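You operate a simulated robot arm through the tools that you are given. There is no shell and no other tool.

The job below is to be done with a simulated robot arm. You get a single attempt, and the scene is never put back.

JOB
Put things in order on the oak table. At the end: the brown pine cone from the oak table stands on top of the silver record weight; the red pocket book stands where the brown pine cone stood; the purple cloth weight stands on top of the small grey box; the blue pocket book stands where the red pocket book stood; whatever was shut is shut again. Leave all else as you found it, and nothing knocked over.

Only the result counts: the job must be done as asked and must still hold three seconds after the hand-in. Knocking over, shifting, dropping, spilling or breaking anything else fails it. Flat cloth is picked up by pressing the open fingertips on it (5 to 10 N) and closing them slowly along it; thin cloth reads only 2 to 8 mm in the jaws.

ROBOT AND FRAMES
A 6-joint arm with a two-finger parallel gripper, fixed in place. Base frame: the origin is on the floor under the middle of its stand, x ahead of it, y to its left, z up; the work surface is at about z = 72. Units: cm, rad, N and s.
With the tool pointing down near the work surface it reaches from about 22 to 62 cm from the base axis. Its first joint turns from -1.152 to 1.152 rad. Payload 2.7 kg.
Tool frame: the origin (TCP) lies between the finger pads and is the grasp point; the fingertips stand 2.3 cm ahead of it; z points along the fingers, y is the line along which they close. The gripper opens to 9.4 cm. The fingers are 3.8 cm wide and 1 cm thick; the gripper's body (5.4 by 9.6 cm) begins 3.9 cm behind the TCP.
Orientation is that of the tool frame in the base frame, as a unit quaternion [x, y, z, w]. With the fingers straight down and closing along the base's y, the tool's x points along the base's -x, its y along +y and its z along -z.

CONTROLS
- The arm moves only by the tool arm_command. Its argument "steps" is a list of rows, each a list of 7 numbers: the shift along the tool's x, y, z in cm, then the turn, a rotation vector about the tool's x, y, z in rad, then the opening, from 0 (shut) to 1 (fully open). In form: [[dx, dy, dz, ax, ay, az, claw], ...]. A call has 1 to 20 rows; each row shifts and turns the commanded pose from where the row before left it, along the tool's axes as they then stand. Each row takes 0.2 s and may step no farther than 5 cm and 0.15 rad from the row before; otherwise, or with a gripper value out of range, the whole call is refused. Where a pose cannot be reached the arm comes as near as it can. A force on the tool above 40 N (or 10 N above the force at the start of the call, whichever is more), or a blocked arm, ends the call early, and 0.2 s more pass. Each finger travels about 4.5 cm/s and halts on what it meets, pressing with about 35 N; the grip force reading is that of the motor and also rises with nothing between the fingers. The clock runs only during rows and for 0.2 s after the last one: add rows that do not move to give the fingers time. The reply holds the time, the measured pose of the TCP, the force on the tool along the base axes, the opening and the grip force, in the units named above and with some noise, with the torque about the TCP (base axes, N m) and any sound that the robot's microphone picked up.
- Cameras (640 x 400 px; columns grow to the right, rows downward): "scene" is fixed at [7.56, -44.79, 137.95]; the picture's right is [0.70, -0.71, 0.00], its down [-0.55, -0.54, -0.64] and it looks along [0.45, 0.45, -0.77] (base axes); focal length 331 px, centre (320, 200). "wrist" rides on the gripper at [8.6, 1.6, -7.4] in the tool frame; the picture's right is [-0.18, 0.98, 0.00], its down [-0.58, -0.11, -0.81] and it looks along [-0.79, -0.15, 0.59] (tool axes); focal length 243 px, centre (320, 200). There is no depth. A picture from a camera that has moved, and an enlarged one, comes with that camera's place and axes in the base frame and with its lens.
- grab_frame(camera): a new picture of that camera. It takes no simulated time.
- close_up(camera, box): a new picture of the part [left, top, right, bottom] of that camera's present view, enlarged. It takes no simulated time.
- job_done(): hands the job in; it is judged then, once.

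Places have to be worked out from the pictures, the camera data and where the tool is seen. Open the gripper and draw the arm clear of the work before you hand the job in, unless the task says otherwise.

The tools are called by a JSON object that holds its "op" and its "data". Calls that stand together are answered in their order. arm_command: Moves the arm, as the interface text tells. Its arguments: {"type":"object","properties":{"steps":{"type":"array","items":{"type":"array","items":{"type":"number"}}}},"required":["steps"]} The other tools are called the same way: grab_frame (camera) takes a picture; close_up (camera, box) takes an enlarged picture of a part of a camera's view; job_done () hands the job in.

At the start:

```text
time: 0.0
tool_pos: [42.19, -3.95, 97.34]
tcp_rot: [-0.001, 1.0, 0.0, 0.0]
ft_force: [-0.4, -0.3, -0.9]
ft_torque: [-0.01, -0.03, 0.03]
grip_width: 9.43
gripper_force: 0.0
```

scene: 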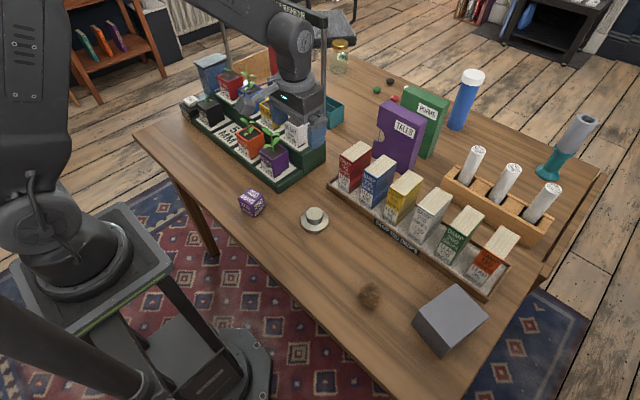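
wrist: 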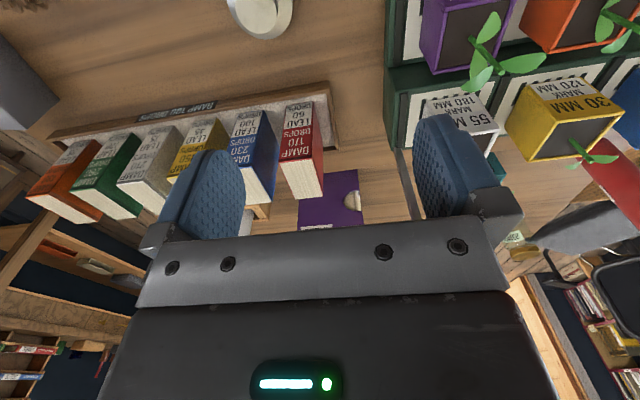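

I start by looking at the scene more closely before moving anything.

{"op": "close_up", "data": {"camera": "scene", "box": [320, 80, 560, 230]}}

{"op": "close_up", "data": {"camera": "scene", "box": [320, 180, 560, 330]}}

{"op": "close_up", "data": {"camera": "scene", "box": [300, 240, 540, 390]}}

{"op": "close_up", "data": {"camera": "scene", "box": [160, 90, 400, 240]}}

{"op": "close_up", "data": {"camera": "scene", "box": [180, 20, 420, 170]}}

```text
2.67 times, centred on (440, 155) of scene
camera zoom: at [7.56, -44.79, 137.95], right [0.7, -0.71, 0.0], down [-0.55, -0.54, -0.64], along [0.45, 0.45, -0.77], focal length 882 px, centre (0, 320)
```

zoom: 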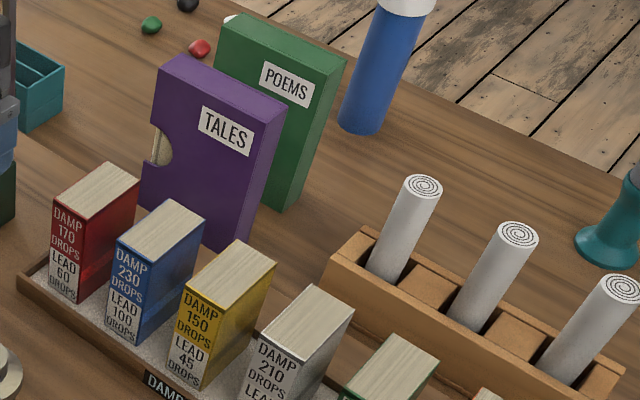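

```text
2.67 times, centred on (440, 255) of scene
camera zoom: at [7.56, -44.79, 137.95], right [0.7, -0.71, 0.0], down [-0.55, -0.54, -0.64], along [0.45, 0.45, -0.77], focal length 882 px, centre (0, 53)
```

zoom: 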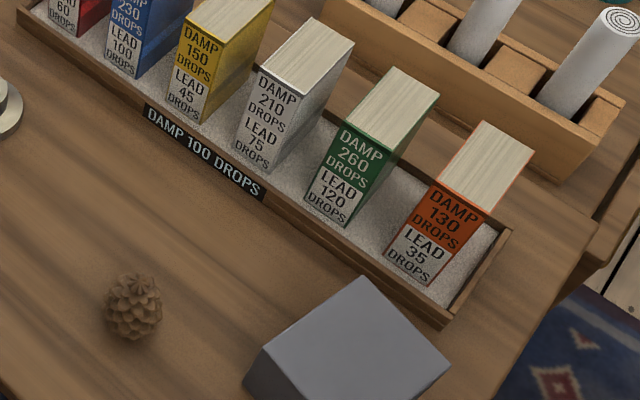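

```text
2.67 times, centred on (420, 315) of scene
camera zoom: at [7.56, -44.79, 137.95], right [0.7, -0.71, 0.0], down [-0.55, -0.54, -0.64], along [0.45, 0.45, -0.77], focal length 882 px, centre (53, -107)
```

zoom: 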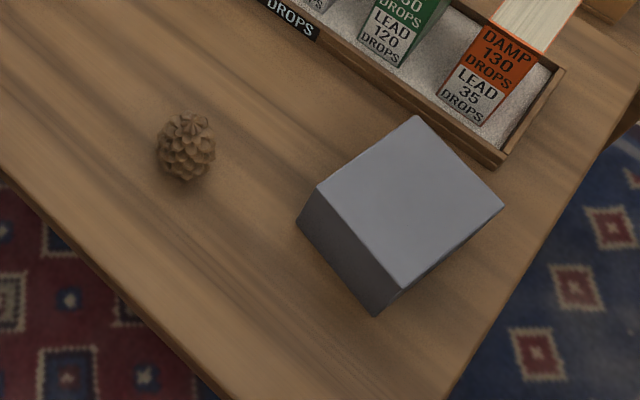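

```text
2.67 times, centred on (280, 165) of scene
camera zoom: at [7.56, -44.79, 137.95], right [0.7, -0.71, 0.0], down [-0.55, -0.54, -0.64], along [0.45, 0.45, -0.77], focal length 882 px, centre (427, 293)
```

zoom: 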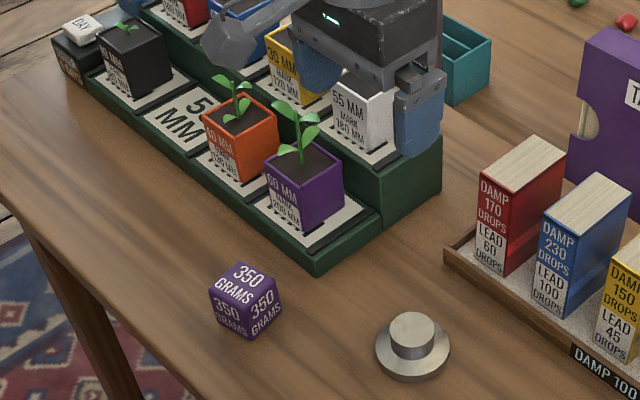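

```text
2.67 times, centred on (300, 95) of scene
camera zoom: at [7.56, -44.79, 137.95], right [0.7, -0.71, 0.0], down [-0.55, -0.54, -0.64], along [0.45, 0.45, -0.77], focal length 882 px, centre (373, 480)
```

zoom: 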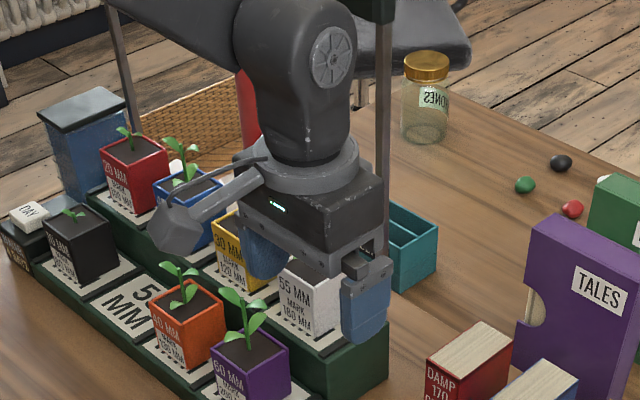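

The pine cone is at about (34, -32), the silver weight at (40, -11), the purple cube at (33, 4), and the grey box at (41, -46). The red and blue books stand in the tray near (55, -9.6) and (55, -16). I move above the cone at a safe height and look with the wrist camera.

{"op": "arm_command", "data": {"steps": [[1.14, -4.06, 0, 0, 0, 0, 1], [1.14, -4.06, 0, 0, 0, 0, 1], [1.14, -4.06, 0, 0, 0, 0, 1], [1.14, -4.06, 0, 0, 0, 0, 1], [1.14, -4.06, 0, 0, 0, 0, 1], [1.14, -4.06, 0, 0, 0, 0, 1], [1.14, -4.06, 0, 0, 0, 0, 1], [0, 0, 0, 0, 0, 0, 1]]}}

```text
time: 1.8
tool_pos: [34.32, -32.5, 97.38]
tcp_rot: [0.001, 1.0, 0.0, -0.001]
ft_force: [-1.2, 0.2, 0.1]
ft_torque: [-0.02, 0.0, -0.01]
grip_width: 9.43
gripper_force: 0.1
```

The arm is now over the cone area. I take pictures from both cameras to refine positions.

{"op": "grab_frame", "data": {"camera": "wrist"}}

{"op": "grab_frame", "data": {"camera": "scene"}}

{"op": "close_up", "data": {"camera": "wrist", "box": [220, 0, 420, 125]}}

```text
taken
camera wrist: at [25.75, -30.89, 104.93], right [0.18, 0.98, 0.0], down [0.58, -0.11, 0.81], along [0.79, -0.15, -0.59], focal length 243 px, centre (320, 200)
```

wrist: 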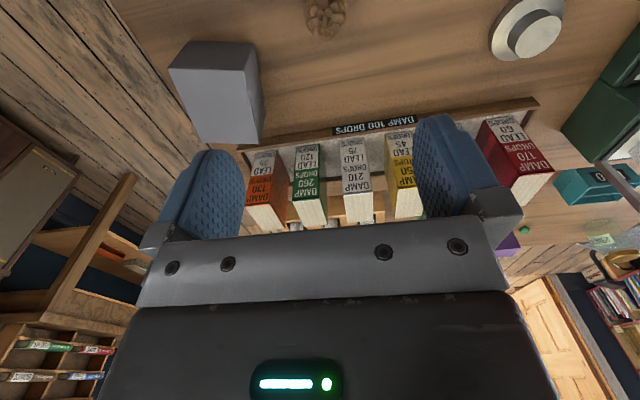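

```text
taken
```

scene: 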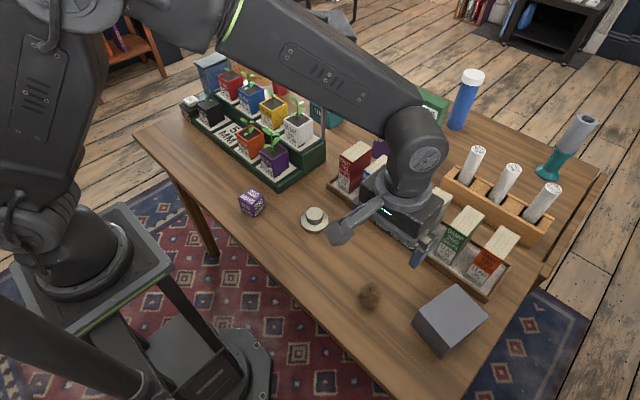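

```text
3.20 times, centred on (320, 62) of wrist
camera zoom: at [25.75, -30.89, 104.93], right [0.18, 0.98, 0.0], down [0.58, -0.11, 0.81], along [0.79, -0.15, -0.59], focal length 776 px, centre (320, 640)
```

zoom: 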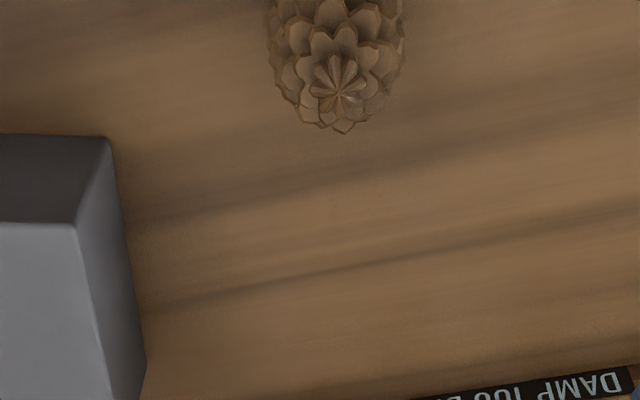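

The cone is upright, about 4.5 cm wide, with its axis near (34.6, -32.2). I lower partway to z ≈ 86 to refine before grasping.

{"op": "arm_command", "data": {"steps": [[-0.1, 0.1, 3.8, 0, 0, 0, 1], [-0.1, 0.1, 3.8, 0, 0, 0, 1], [-0.08, 0.1, 3.8, 0, 0, 0, 1], [0, 0, 0, 0, 0, 0, 1]]}}

{"op": "grab_frame", "data": {"camera": "wrist"}}

{"op": "close_up", "data": {"camera": "scene", "box": [300, 220, 460, 320]}}

```text
time: 2.8
tool_pos: [34.52, -32.06, 86.09]
tcp_rot: [-0.001, 1.0, 0.0, -0.001]
ft_force: [1.0, -0.1, 0.3]
ft_torque: [0.01, 0.04, 0.01]
grip_width: 9.42
gripper_force: 0.0
```

```text
taken
camera wrist: at [25.88, -30.39, 93.57], right [0.18, 0.98, 0.0], down [0.58, -0.11, 0.81], along [0.79, -0.15, -0.59], focal length 243 px, centre (320, 200)
```

wrist: 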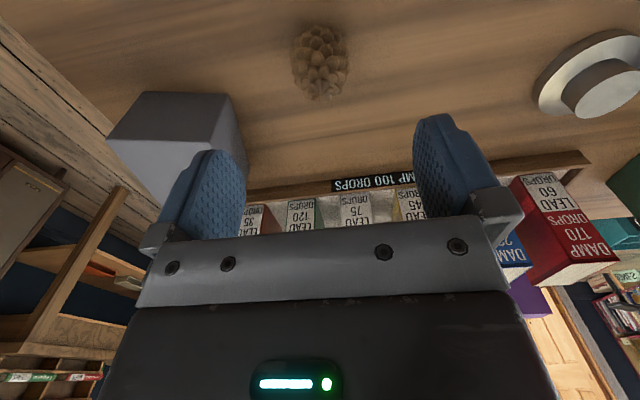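

```text
4.00 times, centred on (380, 270) of scene
camera zoom: at [7.56, -44.79, 137.95], right [0.7, -0.71, 0.0], down [-0.55, -0.54, -0.64], along [0.45, 0.45, -0.77], focal length 1322 px, centre (80, -80)
```

zoom: 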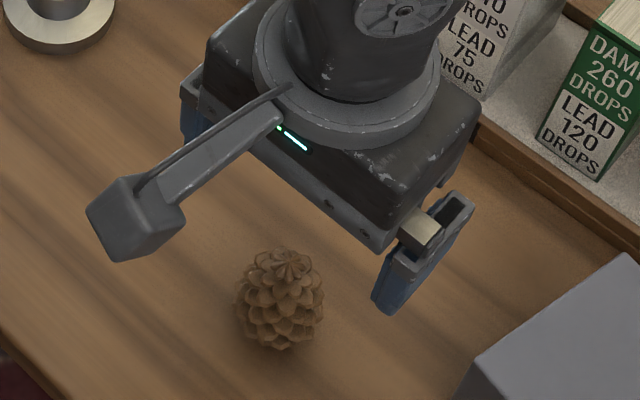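

Let me enlarge the cone from the wrist camera to fix its axis.

{"op": "close_up", "data": {"camera": "wrist", "box": [240, 0, 400, 100]}}

```text
4.00 times, centred on (320, 50) of wrist
camera zoom: at [25.88, -30.39, 93.57], right [0.18, 0.98, 0.0], down [0.58, -0.11, 0.81], along [0.79, -0.15, -0.59], focal length 970 px, centre (320, 800)
```

zoom: 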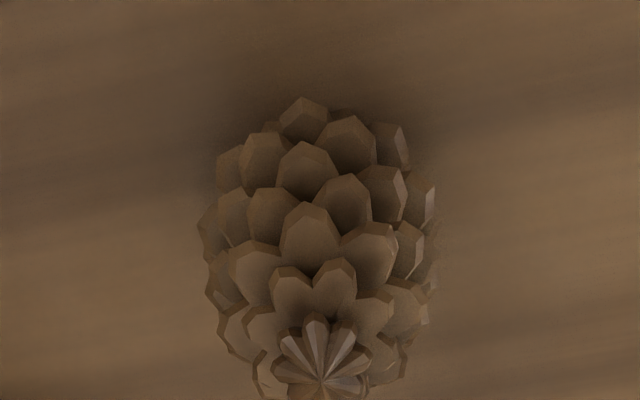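

The cone axis is near (34.6, -32.2), apex at z ≈ 77.4, and the fingers are centred on it. I lower to z ≈ 75.1 with fingers open and then close gently.

{"op": "arm_command", "data": {"steps": [[-0.02, -0.03, 2.75, 0, 0, 0, 1], [-0.02, -0.03, 2.75, 0, 0, 0, 1], [-0.02, -0.03, 2.75, 0, 0, 0, 1], [-0.02, -0.03, 2.75, 0, 0, 0, 1], [0, 0, 0, 0, 0, 0, 1]]}}

{"op": "close_up", "data": {"camera": "scene", "box": [300, 220, 460, 320]}}

{"op": "grab_frame", "data": {"camera": "wrist"}}

```text
time: 4.0
tool_pos: [34.68, -32.19, 74.98]
tcp_rot: [0.0, 1.0, 0.0, 0.0]
ft_force: [0.3, 0.4, -0.8]
ft_torque: [-0.01, -0.01, 0.03]
grip_width: 9.38
gripper_force: 0.1
```

```text
4.00 times, centred on (380, 270) of scene
camera zoom: at [7.56, -44.79, 137.95], right [0.7, -0.71, 0.0], down [-0.55, -0.54, -0.64], along [0.45, 0.45, -0.77], focal length 1322 px, centre (80, -80)
```

zoom: 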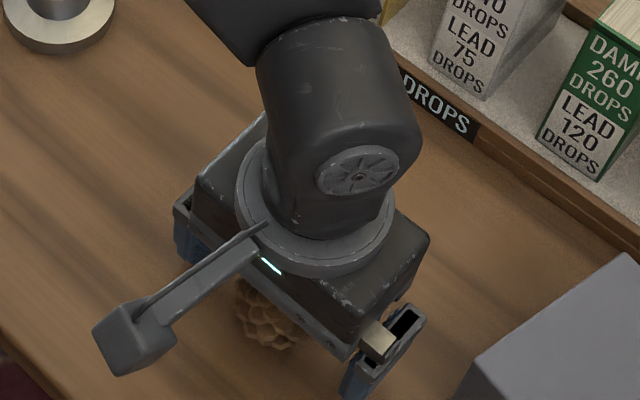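

```text
taken
camera wrist: at [26.1, -30.59, 82.55], right [0.18, 0.98, 0.0], down [0.58, -0.11, 0.81], along [0.79, -0.15, -0.59], focal length 243 px, centre (320, 200)
```

wrist: 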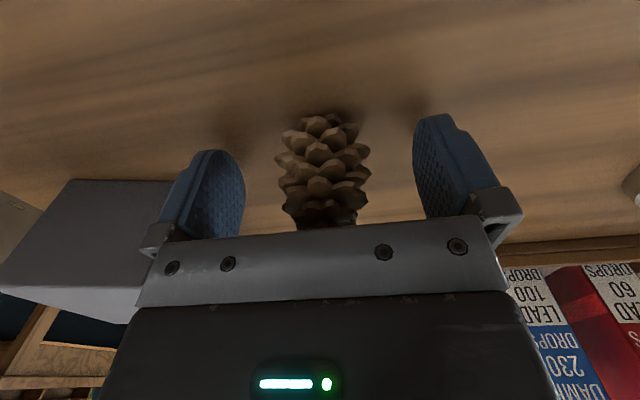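

The cone sits centred between the fingers. I close on it.

{"op": "arm_command", "data": {"steps": [[0, 0, 0, 0, 0, 0, 0.7], [0, 0, 0, 0, 0, 0, 0.55], [0, 0, 0, 0, 0, 0, 0.45], [0, 0, 0, 0, 0, 0, 0.35], [0, 0, 0, 0, 0, 0, 0.3], [0, 0, 0, 0, 0, 0, 0.3]]}}

{"op": "grab_frame", "data": {"camera": "wrist"}}

```text
time: 5.4
tool_pos: [34.77, -32.23, 75.11]
tcp_rot: [0.0, 1.0, 0.0, 0.0]
ft_force: [0.8, 0.4, -0.3]
ft_torque: [0.03, -0.02, 0.0]
grip_width: 4.73
gripper_force: 35.3
```

```text
taken
camera wrist: at [26.1, -30.6, 82.58], right [0.18, 0.98, 0.0], down [0.58, -0.11, 0.81], along [0.79, -0.15, -0.59], focal length 243 px, centre (320, 200)
```

wrist: 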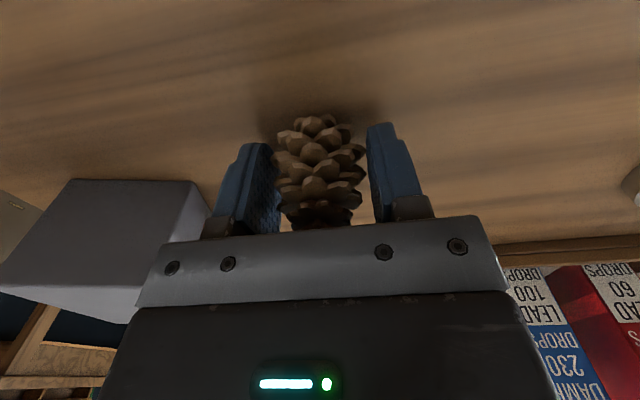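

Gripped at 4.7 cm width. I lift straight up and move toward the silver weight at about (40, -10.8), staying high.

{"op": "arm_command", "data": {"steps": [[0, 0, -1, 0, 0, 0, 0.3], [0, 0, -2, 0, 0, 0, 0.3], [0, 0, -4, 0, 0, 0, 0.3], [0, 0, -4, 0, 0, 0, 0.3], [0, 0, -4, 0, 0, 0, 0.3], [0, 0, 0, 0, 0, 0, 0.3]]}}

{"op": "grab_frame", "data": {"camera": "wrist"}}

{"op": "close_up", "data": {"camera": "scene", "box": [240, 160, 400, 260]}}

{"op": "grab_frame", "data": {"camera": "scene"}}

```text
time: 6.8
tool_pos: [34.57, -32.13, 90.06]
tcp_rot: [0.0, 1.0, 0.0, -0.001]
ft_force: [0.1, -0.3, 0.0]
ft_torque: [0.01, 0.01, -0.02]
grip_width: 4.74
gripper_force: 35.5
```

```text
taken
camera wrist: at [25.92, -30.53, 97.53], right [0.18, 0.98, 0.0], down [0.58, -0.11, 0.81], along [0.79, -0.15, -0.59], focal length 243 px, centre (320, 200)
```

wrist: 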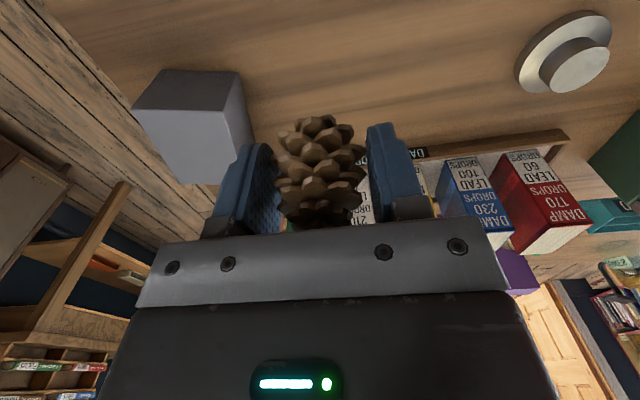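

```text
4.00 times, centred on (320, 210) of scene
camera zoom: at [7.56, -44.79, 137.95], right [0.7, -0.71, 0.0], down [-0.55, -0.54, -0.64], along [0.45, 0.45, -0.77], focal length 1322 px, centre (320, 160)
```

zoom: 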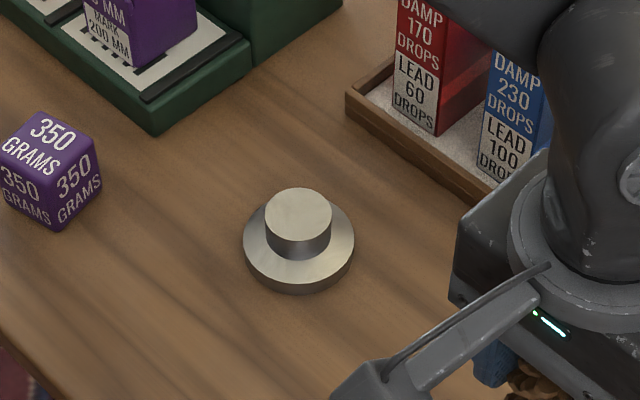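

```text
taken
```

scene: 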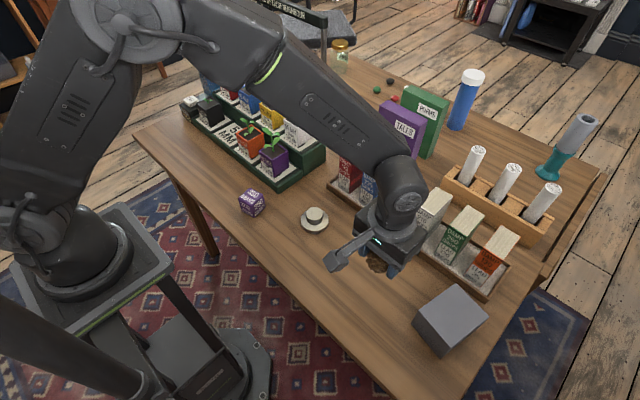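

The silver weight's knob is about 4 cm wide with its flat top near (40.4, -10.5, 75.5). I carry the cone over there, staying at z ≈ 90, then look down with the wrist camera.

{"op": "arm_command", "data": {"steps": [[-0.97, 3.6, 0, 0, 0, 0, 0.3], [-0.97, 3.6, 0, 0, 0, 0, 0.3], [-0.97, 3.6, 0, 0, 0, 0, 0.3], [-0.97, 3.6, 0, 0, 0, 0, 0.3], [-0.97, 3.6, 0, 0, 0, 0, 0.3], [-0.97, 3.6, 0, 0, 0, 0, 0.3], [0, 0, 0, 0, 0, 0, 0.3]]}}

{"op": "grab_frame", "data": {"camera": "wrist"}}

{"op": "close_up", "data": {"camera": "wrist", "box": [240, 0, 400, 100]}}

{"op": "grab_frame", "data": {"camera": "scene"}}

```text
time: 8.4
tool_pos: [40.57, -10.7, 90.07]
tcp_rot: [0.0, 1.0, 0.0, 0.0]
ft_force: [0.9, 0.0, -0.9]
ft_torque: [0.01, -0.01, 0.01]
grip_width: 4.79
gripper_force: 34.8
```

```text
taken
camera wrist: at [31.84, -9.08, 97.56], right [0.18, 0.98, 0.0], down [0.58, -0.11, 0.81], along [0.79, -0.15, -0.59], focal length 243 px, centre (320, 200)
```

wrist: 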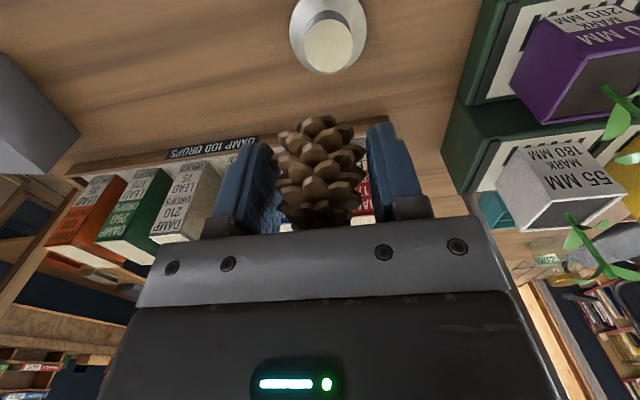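

```text
4.00 times, centred on (320, 50) of wrist
camera zoom: at [31.84, -9.08, 97.56], right [0.18, 0.98, 0.0], down [0.58, -0.11, 0.81], along [0.79, -0.15, -0.59], focal length 970 px, centre (320, 800)
```

zoom: 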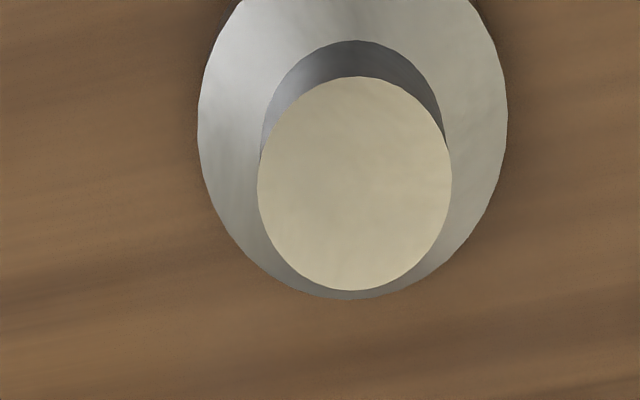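

```text
taken
```

scene: 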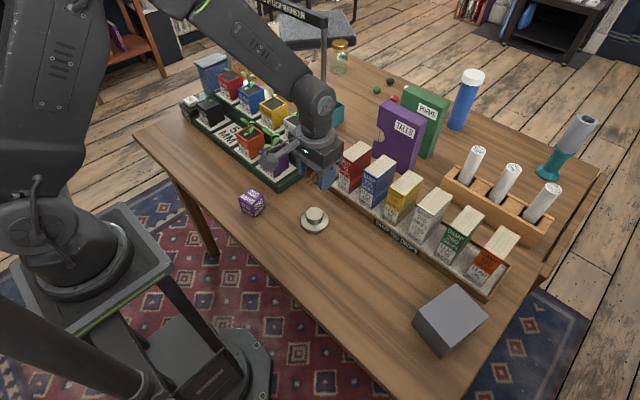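

From the wrist view, the knob's centre is about 0.7 cm to +y of the tool axis. I correct that and descend to z ≈ 83 to check again.

{"op": "arm_command", "data": {"steps": [[0, 0.35, 1.5, 0, 0, 0, 0.3], [0, 0.35, 2, 0, 0, 0, 0.3], [0, 0, 2, 0, 0, 0, 0.3], [0, 0, 1.5, 0, 0, 0, 0.3], [0, 0, 0, 0, 0, 0, 0.3]]}}

{"op": "grab_frame", "data": {"camera": "wrist"}}

{"op": "close_up", "data": {"camera": "scene", "box": [240, 130, 400, 230]}}

{"op": "close_up", "data": {"camera": "wrist", "box": [220, 20, 420, 145]}}

```text
time: 9.6
tool_pos: [40.42, -9.89, 82.92]
tcp_rot: [-0.001, 1.0, 0.0, 0.0]
ft_force: [0.7, 0.1, 0.2]
ft_torque: [-0.02, 0.0, 0.02]
grip_width: 4.76
gripper_force: 34.9
```

```text
taken
camera wrist: at [31.8, -8.27, 90.38], right [0.18, 0.98, 0.0], down [0.58, -0.11, 0.81], along [0.79, -0.15, -0.59], focal length 243 px, centre (320, 200)
```

wrist: 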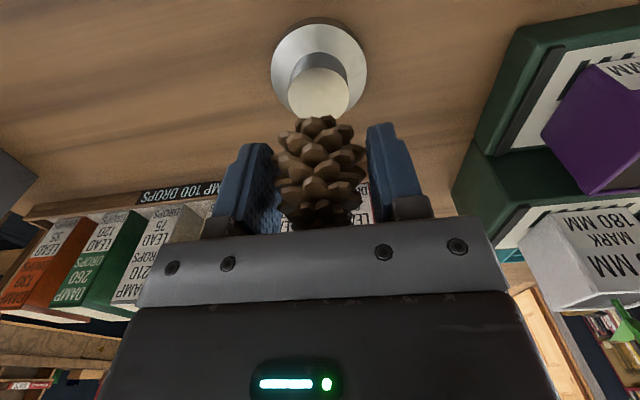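

```text
4.00 times, centred on (320, 180) of scene
camera zoom: at [7.56, -44.79, 137.95], right [0.7, -0.71, 0.0], down [-0.55, -0.54, -0.64], along [0.45, 0.45, -0.77], focal length 1322 px, centre (320, 280)
```

zoom: 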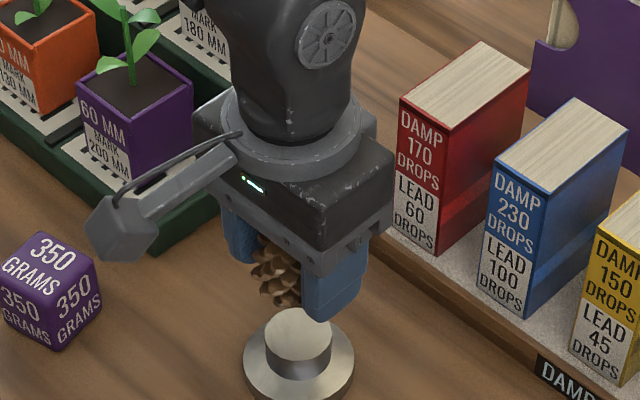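

```text
3.20 times, centred on (320, 82) of wrist
camera zoom: at [31.8, -8.27, 90.38], right [0.18, 0.98, 0.0], down [0.58, -0.11, 0.81], along [0.79, -0.15, -0.59], focal length 776 px, centre (320, 576)
```

zoom: 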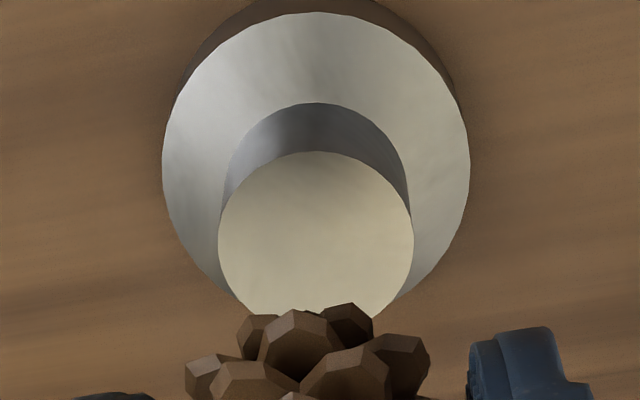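

The cone is now lined up over the knob within about 0.1 cm. I descend to just above it and then approach in small steps, watching the force.

{"op": "arm_command", "data": {"steps": [[-0.1, 0, 1.4, 0, 0, 0, 0.3], [0, 0, 1.4, 0, 0, 0, 0.3], [0, 0, 0.6, 0, 0, 0, 0.3], [0, 0, 0, 0, 0, 0, 0.3]]}}

{"op": "grab_frame", "data": {"camera": "wrist"}}

{"op": "close_up", "data": {"camera": "scene", "box": [265, 170, 361, 230]}}

```text
time: 10.6
tool_pos: [40.55, -9.85, 79.45]
tcp_rot: [0.0, 1.0, 0.0, 0.0]
ft_force: [0.1, -0.1, -1.3]
ft_torque: [0.0, 0.0, -0.01]
grip_width: 4.73
gripper_force: 34.6
```

```text
taken
camera wrist: at [31.91, -8.23, 86.97], right [0.18, 0.98, 0.0], down [0.58, -0.11, 0.81], along [0.79, -0.15, -0.59], focal length 243 px, centre (320, 200)
```

wrist: 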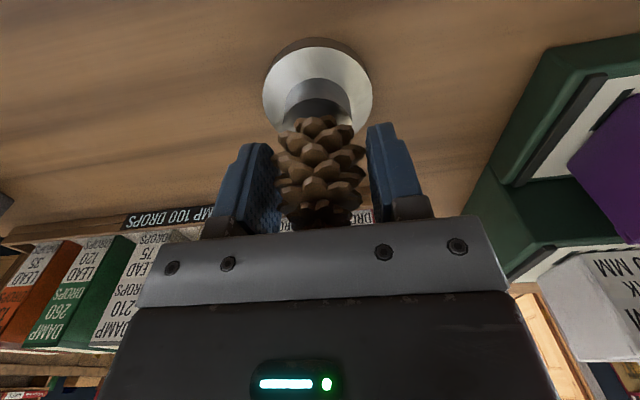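

```text
6.67 times, centred on (313, 200) of scene
camera zoom: at [7.56, -44.79, 137.95], right [0.7, -0.71, 0.0], down [-0.55, -0.54, -0.64], along [0.45, 0.45, -0.77], focal length 2204 px, centre (367, 200)
```

zoom: 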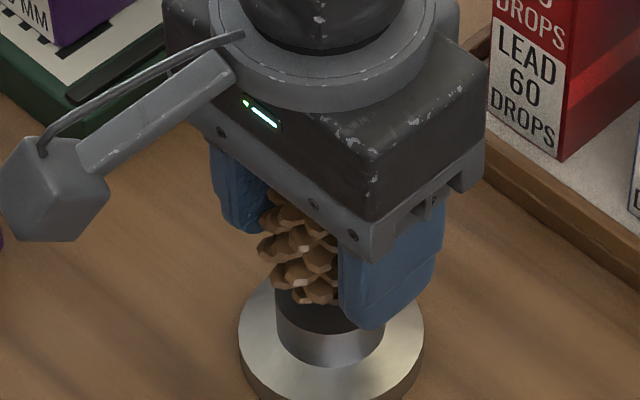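

The cone hangs about a centimetre above the knob. I lower in 0.15 cm steps and watch the vertical force.

{"op": "arm_command", "data": {"steps": [[0, 0, 0.15, 0, 0, 0, 0.3], [0, 0, 0.15, 0, 0, 0, 0.3], [0, 0, 0.15, 0, 0, 0, 0.3], [0, 0, 0.15, 0, 0, 0, 0.3]]}}

{"op": "close_up", "data": {"camera": "scene", "box": [265, 170, 361, 230]}}

{"op": "close_up", "data": {"camera": "wrist", "box": [220, 30, 420, 155]}}

```text
time: 11.6
tool_pos: [40.41, -9.84, 78.87]
tcp_rot: [0.0, 1.0, 0.0, -0.001]
ft_force: [0.2, -0.8, -1.0]
ft_torque: [0.0, 0.04, -0.03]
grip_width: 4.75
gripper_force: 35.3
```

```text
6.67 times, centred on (313, 200) of scene
camera zoom: at [7.56, -44.79, 137.95], right [0.7, -0.71, 0.0], down [-0.55, -0.54, -0.64], along [0.45, 0.45, -0.77], focal length 2204 px, centre (367, 200)
```

zoom: 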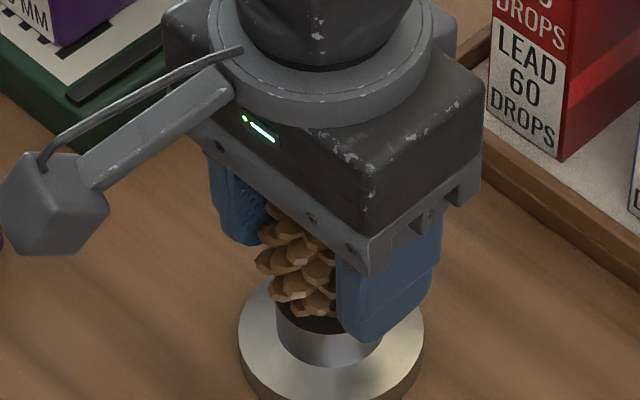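

```text
3.20 times, centred on (320, 92) of wrist
camera zoom: at [31.84, -8.2, 86.3], right [0.18, 0.98, 0.0], down [0.58, -0.11, 0.81], along [0.79, -0.15, -0.59], focal length 776 px, centre (320, 544)
```

zoom: 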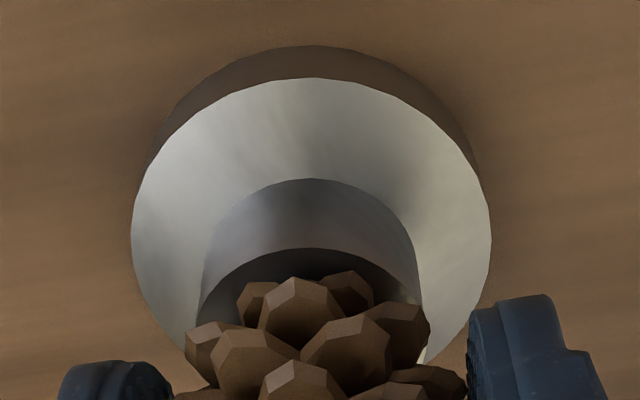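

Still no contact. I continue lowering in small steps.

{"op": "arm_command", "data": {"steps": [[0, 0, 0.1, 0, 0, 0, 0.3], [0, 0, 0.1, 0, 0, 0, 0.3], [0, 0, 0.1, 0, 0, 0, 0.3], [0, 0, 0, 0, 0, 0, 0.3]]}}

{"op": "close_up", "data": {"camera": "wrist", "box": [220, 30, 420, 155]}}

```text
time: 12.6
tool_pos: [40.4, -9.9, 78.63]
tcp_rot: [0.0, 1.0, 0.0, 0.001]
ft_force: [-6.6, -3.7, 24.3]
ft_torque: [-0.21, 0.32, -0.03]
grip_width: 4.74
gripper_force: 35.0
```

```text
3.20 times, centred on (320, 92) of wrist
camera zoom: at [31.87, -8.23, 86.13], right [0.18, 0.98, 0.0], down [0.58, -0.11, 0.81], along [0.79, -0.15, -0.59], focal length 776 px, centre (320, 544)
```

zoom: 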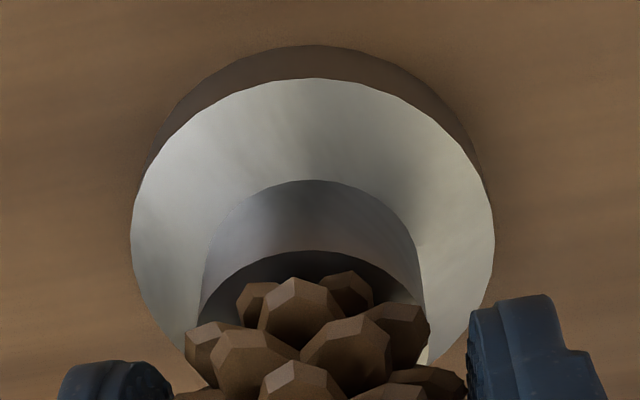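

Contact reads 24 N. I ease up about 0.1 cm to unload before opening.

{"op": "arm_command", "data": {"steps": [[0, 0, -0.1, 0, 0, 0, 0.3], [0, 0, 0, 0, 0, 0, 0.3]]}}

```text
time: 13.2
tool_pos: [40.5, -9.73, 78.63]
tcp_rot: [0.001, 1.0, 0.0, 0.0]
ft_force: [0.7, -1.0, 3.5]
ft_torque: [-0.02, 0.01, 0.01]
grip_width: 4.73
gripper_force: 35.3
```

Light contact of 3.5 N: good. I open the fingers slowly.

{"op": "arm_command", "data": {"steps": [[0, 0, 0, 0, 0, 0, 0.5], [0, 0, 0, 0, 0, 0, 0.53], [0, 0, 0, 0, 0, 0, 0.57], [0, 0, 0, 0, 0, 0, 0.65], [0, 0, 0, 0, 0, 0, 0.8], [0, 0, 0, 0, 0, 0, 0.8]]}}

{"op": "grab_frame", "data": {"camera": "wrist"}}

{"op": "close_up", "data": {"camera": "scene", "box": [265, 170, 361, 230]}}

```text
time: 14.6
tool_pos: [40.59, -9.85, 78.63]
tcp_rot: [0.001, 1.0, 0.0, 0.001]
ft_force: [0.6, -0.2, -0.5]
ft_torque: [0.02, 0.01, 0.0]
grip_width: 7.56
gripper_force: 0.0
```

```text
taken
camera wrist: at [31.87, -8.21, 86.2], right [0.18, 0.98, 0.0], down [0.58, -0.11, 0.81], along [0.79, -0.15, -0.59], focal length 243 px, centre (320, 200)
```

wrist: 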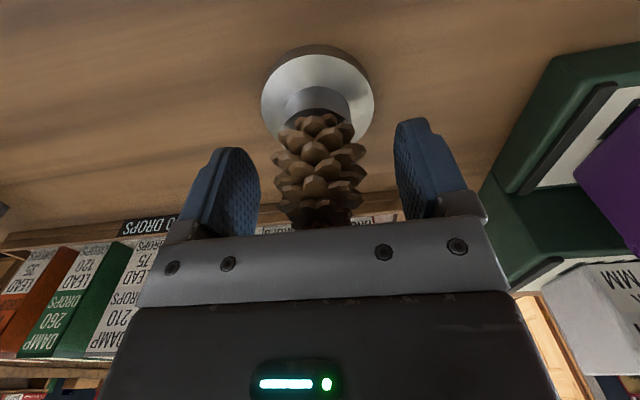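

```text
6.67 times, centred on (313, 200) of scene
camera zoom: at [7.56, -44.79, 137.95], right [0.7, -0.71, 0.0], down [-0.55, -0.54, -0.64], along [0.45, 0.45, -0.77], focal length 2204 px, centre (367, 200)
```

zoom: 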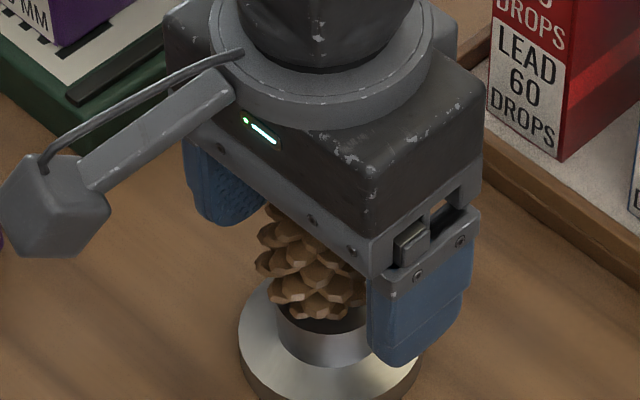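

The cone stands on the knob. I lift straight up, then check it.

{"op": "arm_command", "data": {"steps": [[0, 0, -2, 0, 0, 0, 0.9], [0, 0, -3, 0, 0, 0, 1], [0, 0, -4, 0, 0, 0, 1], [0, 0, -4, 0, 0, 0, 1], [0, 0, -3, 0, 0, 0, 1], [0, 0, 0, 0, 0, 0, 1]]}}

{"op": "close_up", "data": {"camera": "scene", "box": [240, 150, 400, 250]}}

{"op": "grab_frame", "data": {"camera": "wrist"}}

```text
time: 16.0
tool_pos: [40.6, -9.86, 94.83]
tcp_rot: [0.0, 1.0, 0.0, -0.001]
ft_force: [0.5, -0.1, 0.1]
ft_torque: [0.0, 0.01, 0.01]
grip_width: 9.42
gripper_force: 0.1
```

```text
4.00 times, centred on (320, 200) of scene
camera zoom: at [7.56, -44.79, 137.95], right [0.7, -0.71, 0.0], down [-0.55, -0.54, -0.64], along [0.45, 0.45, -0.77], focal length 1322 px, centre (320, 200)
```

zoom: 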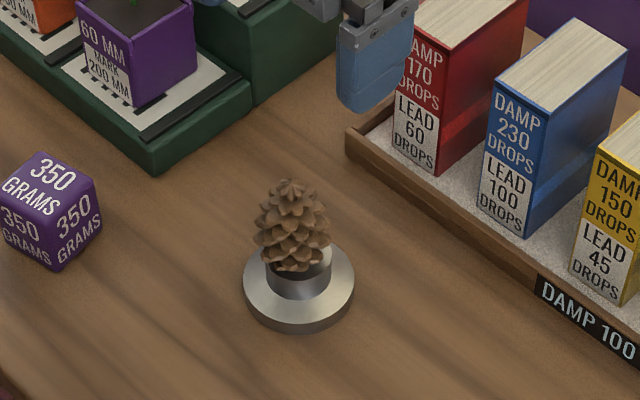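

```text
taken
camera wrist: at [31.93, -8.26, 102.27], right [0.18, 0.98, 0.0], down [0.58, -0.11, 0.81], along [0.79, -0.15, -0.59], focal length 243 px, centre (320, 200)
```

wrist: 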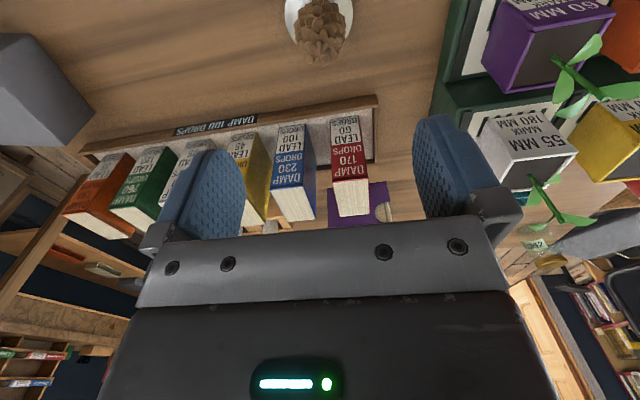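

The cone stands upright on the silver weight. Next is the purple cube near (33, 4), so I move above it at this height.

{"op": "arm_command", "data": {"steps": [[1.9, 3.5, 0, 0, 0, 0, 1], [1.9, 3.5, 0, 0, 0, 0, 1], [1.9, 3.5, 0, 0, 0, 0, 1], [1.9, 3.5, 0, 0, 0, 0, 1], [0, 0, 2.5, 0, 0, 0, 1], [0, 0, 2.5, 0, 0, 0, 1], [0, 0, 0, 0, 0, 0, 1]]}}

{"op": "grab_frame", "data": {"camera": "wrist"}}

{"op": "close_up", "data": {"camera": "wrist", "box": [220, 0, 420, 125]}}

{"op": "grab_frame", "data": {"camera": "scene"}}

{"op": "close_up", "data": {"camera": "scene", "box": [210, 160, 306, 220]}}

```text
time: 17.6
tool_pos: [32.98, 4.16, 89.61]
tcp_rot: [0.0, 1.0, 0.0, 0.0]
ft_force: [-0.8, 0.0, -0.8]
ft_torque: [0.02, -0.01, 0.01]
grip_width: 9.4
gripper_force: 0.1
```

```text
taken
camera wrist: at [24.32, 5.75, 97.13], right [0.18, 0.98, 0.0], down [0.58, -0.11, 0.81], along [0.79, -0.15, -0.59], focal length 243 px, centre (320, 200)
```

wrist: 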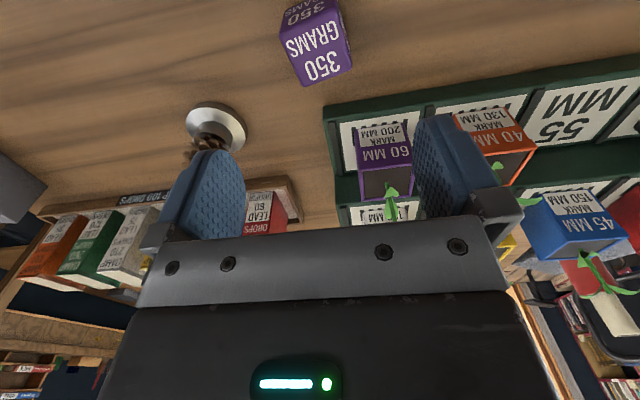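

```text
3.20 times, centred on (320, 62) of wrist
camera zoom: at [24.32, 5.75, 97.13], right [0.18, 0.98, 0.0], down [0.58, -0.11, 0.81], along [0.79, -0.15, -0.59], focal length 776 px, centre (320, 640)
```

zoom: 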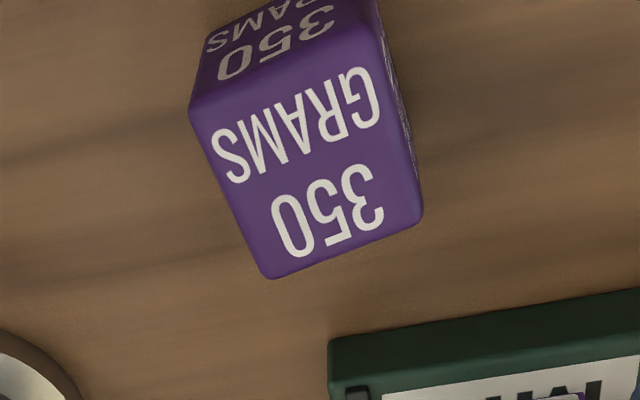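

```text
taken
```

scene: 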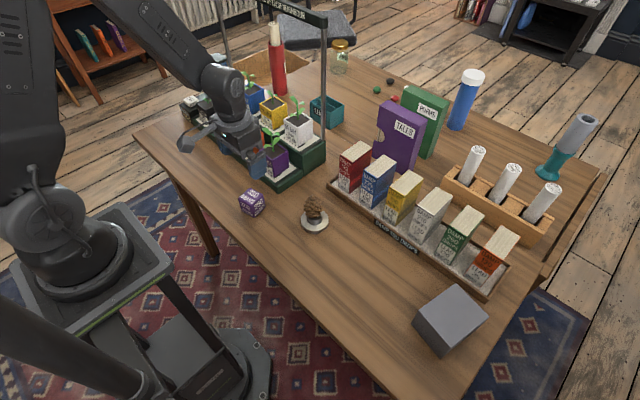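

```text
6.67 times, centred on (258, 190) of scene
camera zoom: at [7.56, -44.79, 137.95], right [0.7, -0.71, 0.0], down [-0.55, -0.54, -0.64], along [0.45, 0.45, -0.77], focal length 2204 px, centre (733, 267)
```

zoom: 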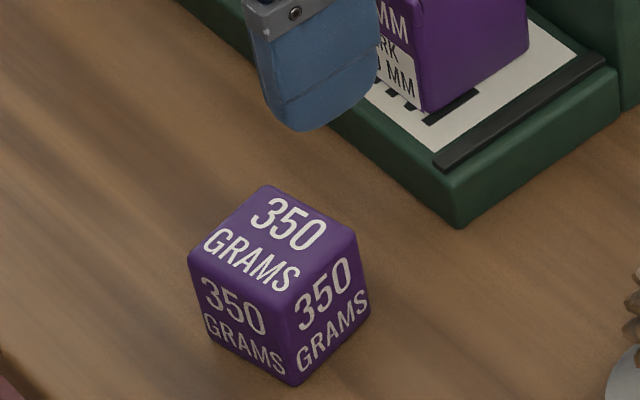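

The cube is about 4.4 cm on an edge, centred near (32.7, 4.1) and turned about 0.165 rad. I rotate the gripper to match and lower partway to verify.

{"op": "arm_command", "data": {"steps": [[0.25, -0.08, 0, 0, 0, -0.083, 1], [0, 0, 2, 0, 0, -0.082, 1], [0, 0, 3, 0, 0, 0, 1], [0, 0, 3, 0, 0, 0, 1], [0, 0, 0, 0, 0, 0, 1]]}}

{"op": "grab_frame", "data": {"camera": "wrist"}}

{"op": "close_up", "data": {"camera": "wrist", "box": [220, 30, 420, 155]}}

```text
time: 18.8
tool_pos: [32.77, 3.85, 81.6]
tcp_rot: [-0.082, 0.997, 0.0, 0.0]
ft_force: [0.3, -0.5, -0.1]
ft_torque: [-0.04, 0.01, 0.01]
grip_width: 9.38
gripper_force: 0.0
```

```text
taken
camera wrist: at [23.99, 4.15, 89.16], right [0.02, 1.0, 0.0], down [0.59, -0.01, 0.81], along [0.81, -0.02, -0.59], focal length 243 px, centre (320, 200)
```

wrist: 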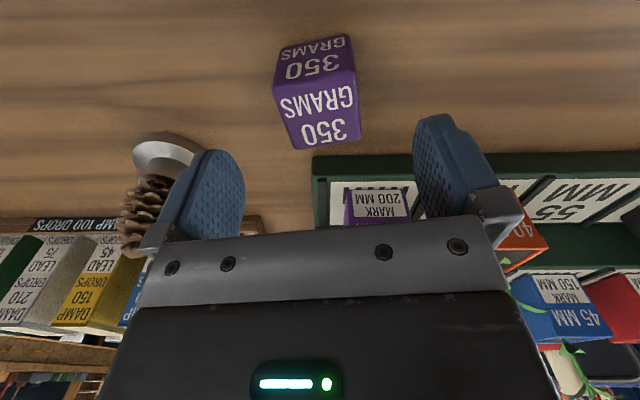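

```text
3.20 times, centred on (320, 92) of wrist
camera zoom: at [23.99, 4.15, 89.16], right [0.02, 1.0, 0.0], down [0.59, -0.01, 0.81], along [0.81, -0.02, -0.59], focal length 776 px, centre (320, 544)
```

zoom: 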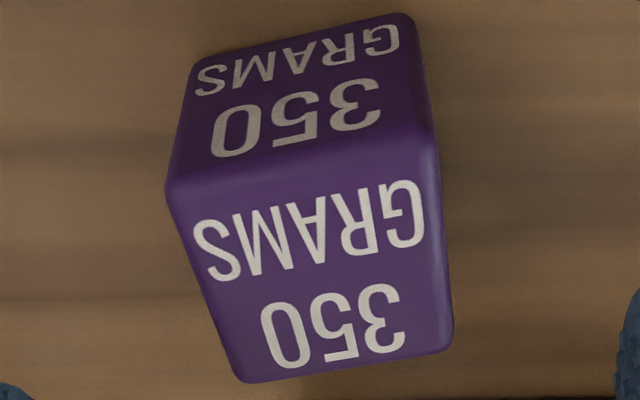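

The gripper is aligned with the cube and centred to within 0.2 cm. I lower to z ≈ 75 and close.

{"op": "arm_command", "data": {"steps": [[-0.1, 0.05, 2.2, 0, 0, 0, 1], [0, 0, 2.2, 0, 0, 0, 1], [0, 0, 2.1, 0, 0, 0, 1], [0, 0, 0, 0, 0, 0, 1], [0, 0, 0, 0, 0, 0, 0.7], [0, 0, 0, 0, 0, 0, 0.55], [0, 0, 0, 0, 0, 0, 0.4], [0, 0, 0, 0, 0, 0, 0.3], [0, 0, 0, 0, 0, 0, 0.3]]}}

{"op": "grab_frame", "data": {"camera": "wrist"}}

```text
time: 20.8
tool_pos: [32.91, 4.17, 75.21]
tcp_rot: [-0.082, 0.997, 0.0, 0.0]
ft_force: [0.4, 0.6, -0.1]
ft_torque: [0.0, -0.03, 0.01]
grip_width: 4.57
gripper_force: 35.1
```

```text
taken
camera wrist: at [24.03, 4.25, 82.74], right [0.02, 1.0, 0.0], down [0.59, -0.01, 0.81], along [0.81, -0.02, -0.59], focal length 243 px, centre (320, 200)
```

wrist: 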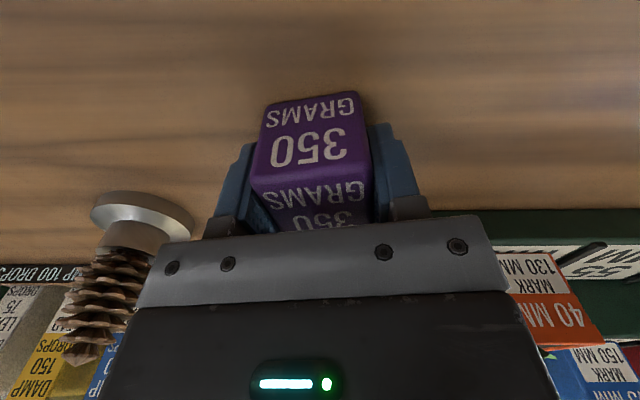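

The cube is gripped at 4.57 cm. I lift it to z ≈ 95, turn the gripper to match the grey box's orientation (about -0.22 rad), and carry it towards the box.

{"op": "arm_command", "data": {"steps": [[0, 0, -1.5, 0, 0, 0, 0.3], [0, 0, -3.5, 0, 0, 0, 0.3], [0, 0, -5, 0, 0, 0, 0.3], [0, 0, -5, 0, 0, 0, 0.3], [0, 0, -5, 0, 0, 0.128, 0.3], [0, 0, 0, 0, 0, 0.128, 0.3], [0, 0, 0, 0, 0, 0.129, 0.3], [0, 0, 0, 0, 0, 0, 0.3]]}}

```text
time: 22.6
tool_pos: [32.69, 4.11, 95.24]
tcp_rot: [0.11, 0.994, -0.001, 0.0]
ft_force: [-0.4, -1.1, -3.2]
ft_torque: [-0.01, -0.01, -0.01]
grip_width: 4.61
gripper_force: 34.4
```

The cube is held (weight reads about 3 N). I now carry it across at z ≈ 95 to near (39, -40).

{"op": "arm_command", "data": {"steps": [[-1.56, -4.18, 0, 0, 0, 0, 0.3], [-1.56, -4.18, 0, 0, 0, 0, 0.3], [-1.56, -4.18, 0, 0, 0, 0, 0.3], [-1.56, -4.18, 0, 0, 0, 0, 0.3], [-1.56, -4.18, 0, 0, 0, 0, 0.3], [-1.56, -4.18, 0, 0, 0, 0, 0.3], [-1.56, -4.18, 0, 0, 0, 0, 0.3], [-1.56, -4.18, 0, 0, 0, 0, 0.3], [-1.56, -4.18, 0, 0, 0, 0, 0.3], [-1.56, -4.18, 0, 0, 0, 0, 0.3], [0, 0, 0, 0, 0, 0, 0.3]]}}

{"op": "grab_frame", "data": {"camera": "wrist"}}

{"op": "grab_frame", "data": {"camera": "scene"}}

```text
time: 25.0
tool_pos: [38.84, -39.9, 95.33]
tcp_rot: [0.109, 0.994, -0.001, 0.0]
ft_force: [-0.7, -0.6, -3.8]
ft_torque: [-0.02, -0.04, 0.01]
grip_width: 4.6
gripper_force: 35.9
```

```text
taken
camera wrist: at [30.69, -36.45, 102.76], right [0.39, 0.92, 0.0], down [0.54, -0.23, 0.81], along [0.74, -0.32, -0.59], focal length 243 px, centre (320, 200)
```

wrist: 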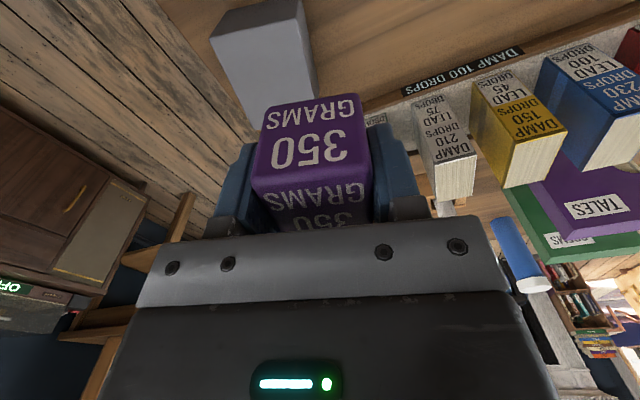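

```text
taken
```

scene: 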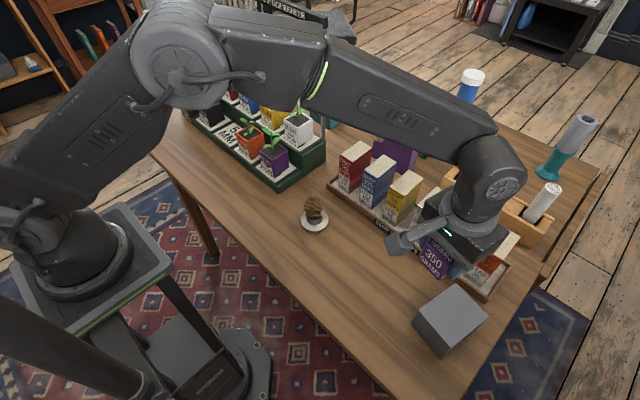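

I enlarge the wrist view of the grey box to pin down its top face.

{"op": "close_up", "data": {"camera": "wrist", "box": [180, 0, 380, 125]}}

{"op": "close_up", "data": {"camera": "scene", "box": [380, 260, 540, 360]}}

```text
3.20 times, centred on (280, 62) of wrist
camera zoom: at [30.69, -36.45, 102.76], right [0.39, 0.92, 0.0], down [0.54, -0.23, 0.81], along [0.74, -0.32, -0.59], focal length 776 px, centre (448, 640)
```

zoom: 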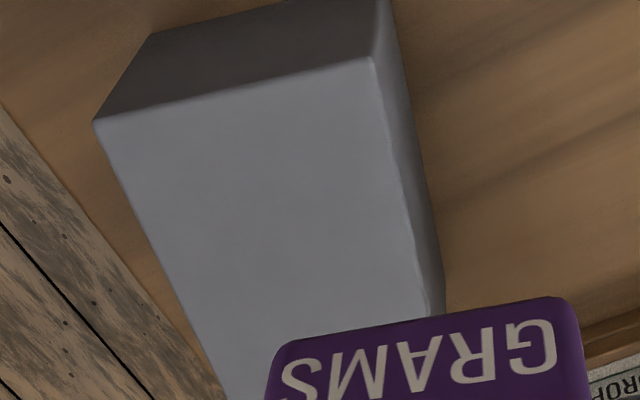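

```text
4.00 times, centred on (460, 310) of scene
camera zoom: at [7.56, -44.79, 137.94], right [0.7, -0.71, 0.0], down [-0.55, -0.54, -0.64], along [0.45, 0.45, -0.77], focal length 1322 px, centre (-240, -240)
```

zoom: 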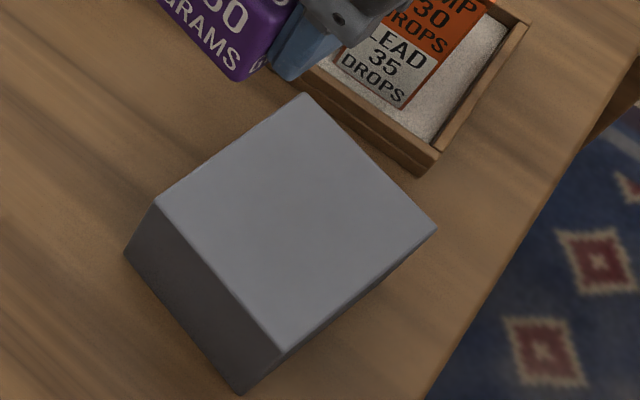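

The box top is at about z = 78.7, centred near (40.5, -46.1), 9.7 by 7.7 cm and turned about -0.23 rad. I move the cube over it to about (40, -45.7).

{"op": "arm_command", "data": {"steps": [[-1.16, -2.69, 0, 0, 0, 0, 0.3], [-1.16, -2.69, 0, 0, 0, 0, 0.3], [0, 0, 2, 0, 0, 0, 0.3], [0, 0, 2, 0, 0, 0, 0.3], [0, 0, 0, 0, 0, 0, 0.3]]}}

{"op": "grab_frame", "data": {"camera": "wrist"}}

{"op": "close_up", "data": {"camera": "scene", "box": [380, 240, 540, 340]}}

```text
time: 26.2
tool_pos: [39.97, -45.85, 91.4]
tcp_rot: [0.11, 0.994, 0.0, 0.001]
ft_force: [0.1, 0.8, -4.4]
ft_torque: [0.0, -0.05, -0.03]
grip_width: 4.57
gripper_force: 34.4
```

```text
taken
camera wrist: at [31.86, -42.35, 98.82], right [0.39, 0.92, 0.0], down [0.54, -0.23, 0.81], along [0.74, -0.32, -0.59], focal length 243 px, centre (320, 200)
```

wrist: 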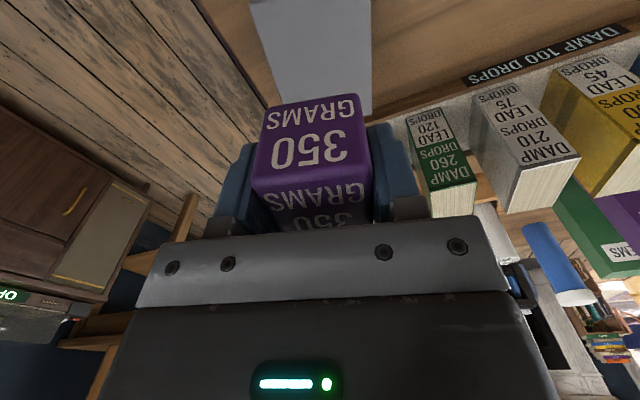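

```text
4.00 times, centred on (460, 290) of scene
camera zoom: at [7.56, -44.79, 137.94], right [0.7, -0.71, 0.0], down [-0.55, -0.54, -0.64], along [0.45, 0.45, -0.77], focal length 1322 px, centre (-240, -160)
```

zoom: 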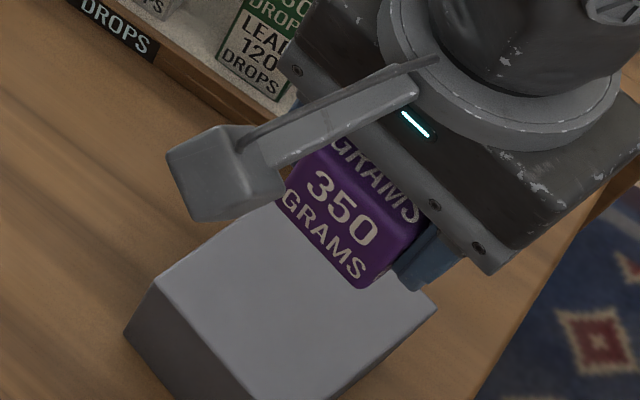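

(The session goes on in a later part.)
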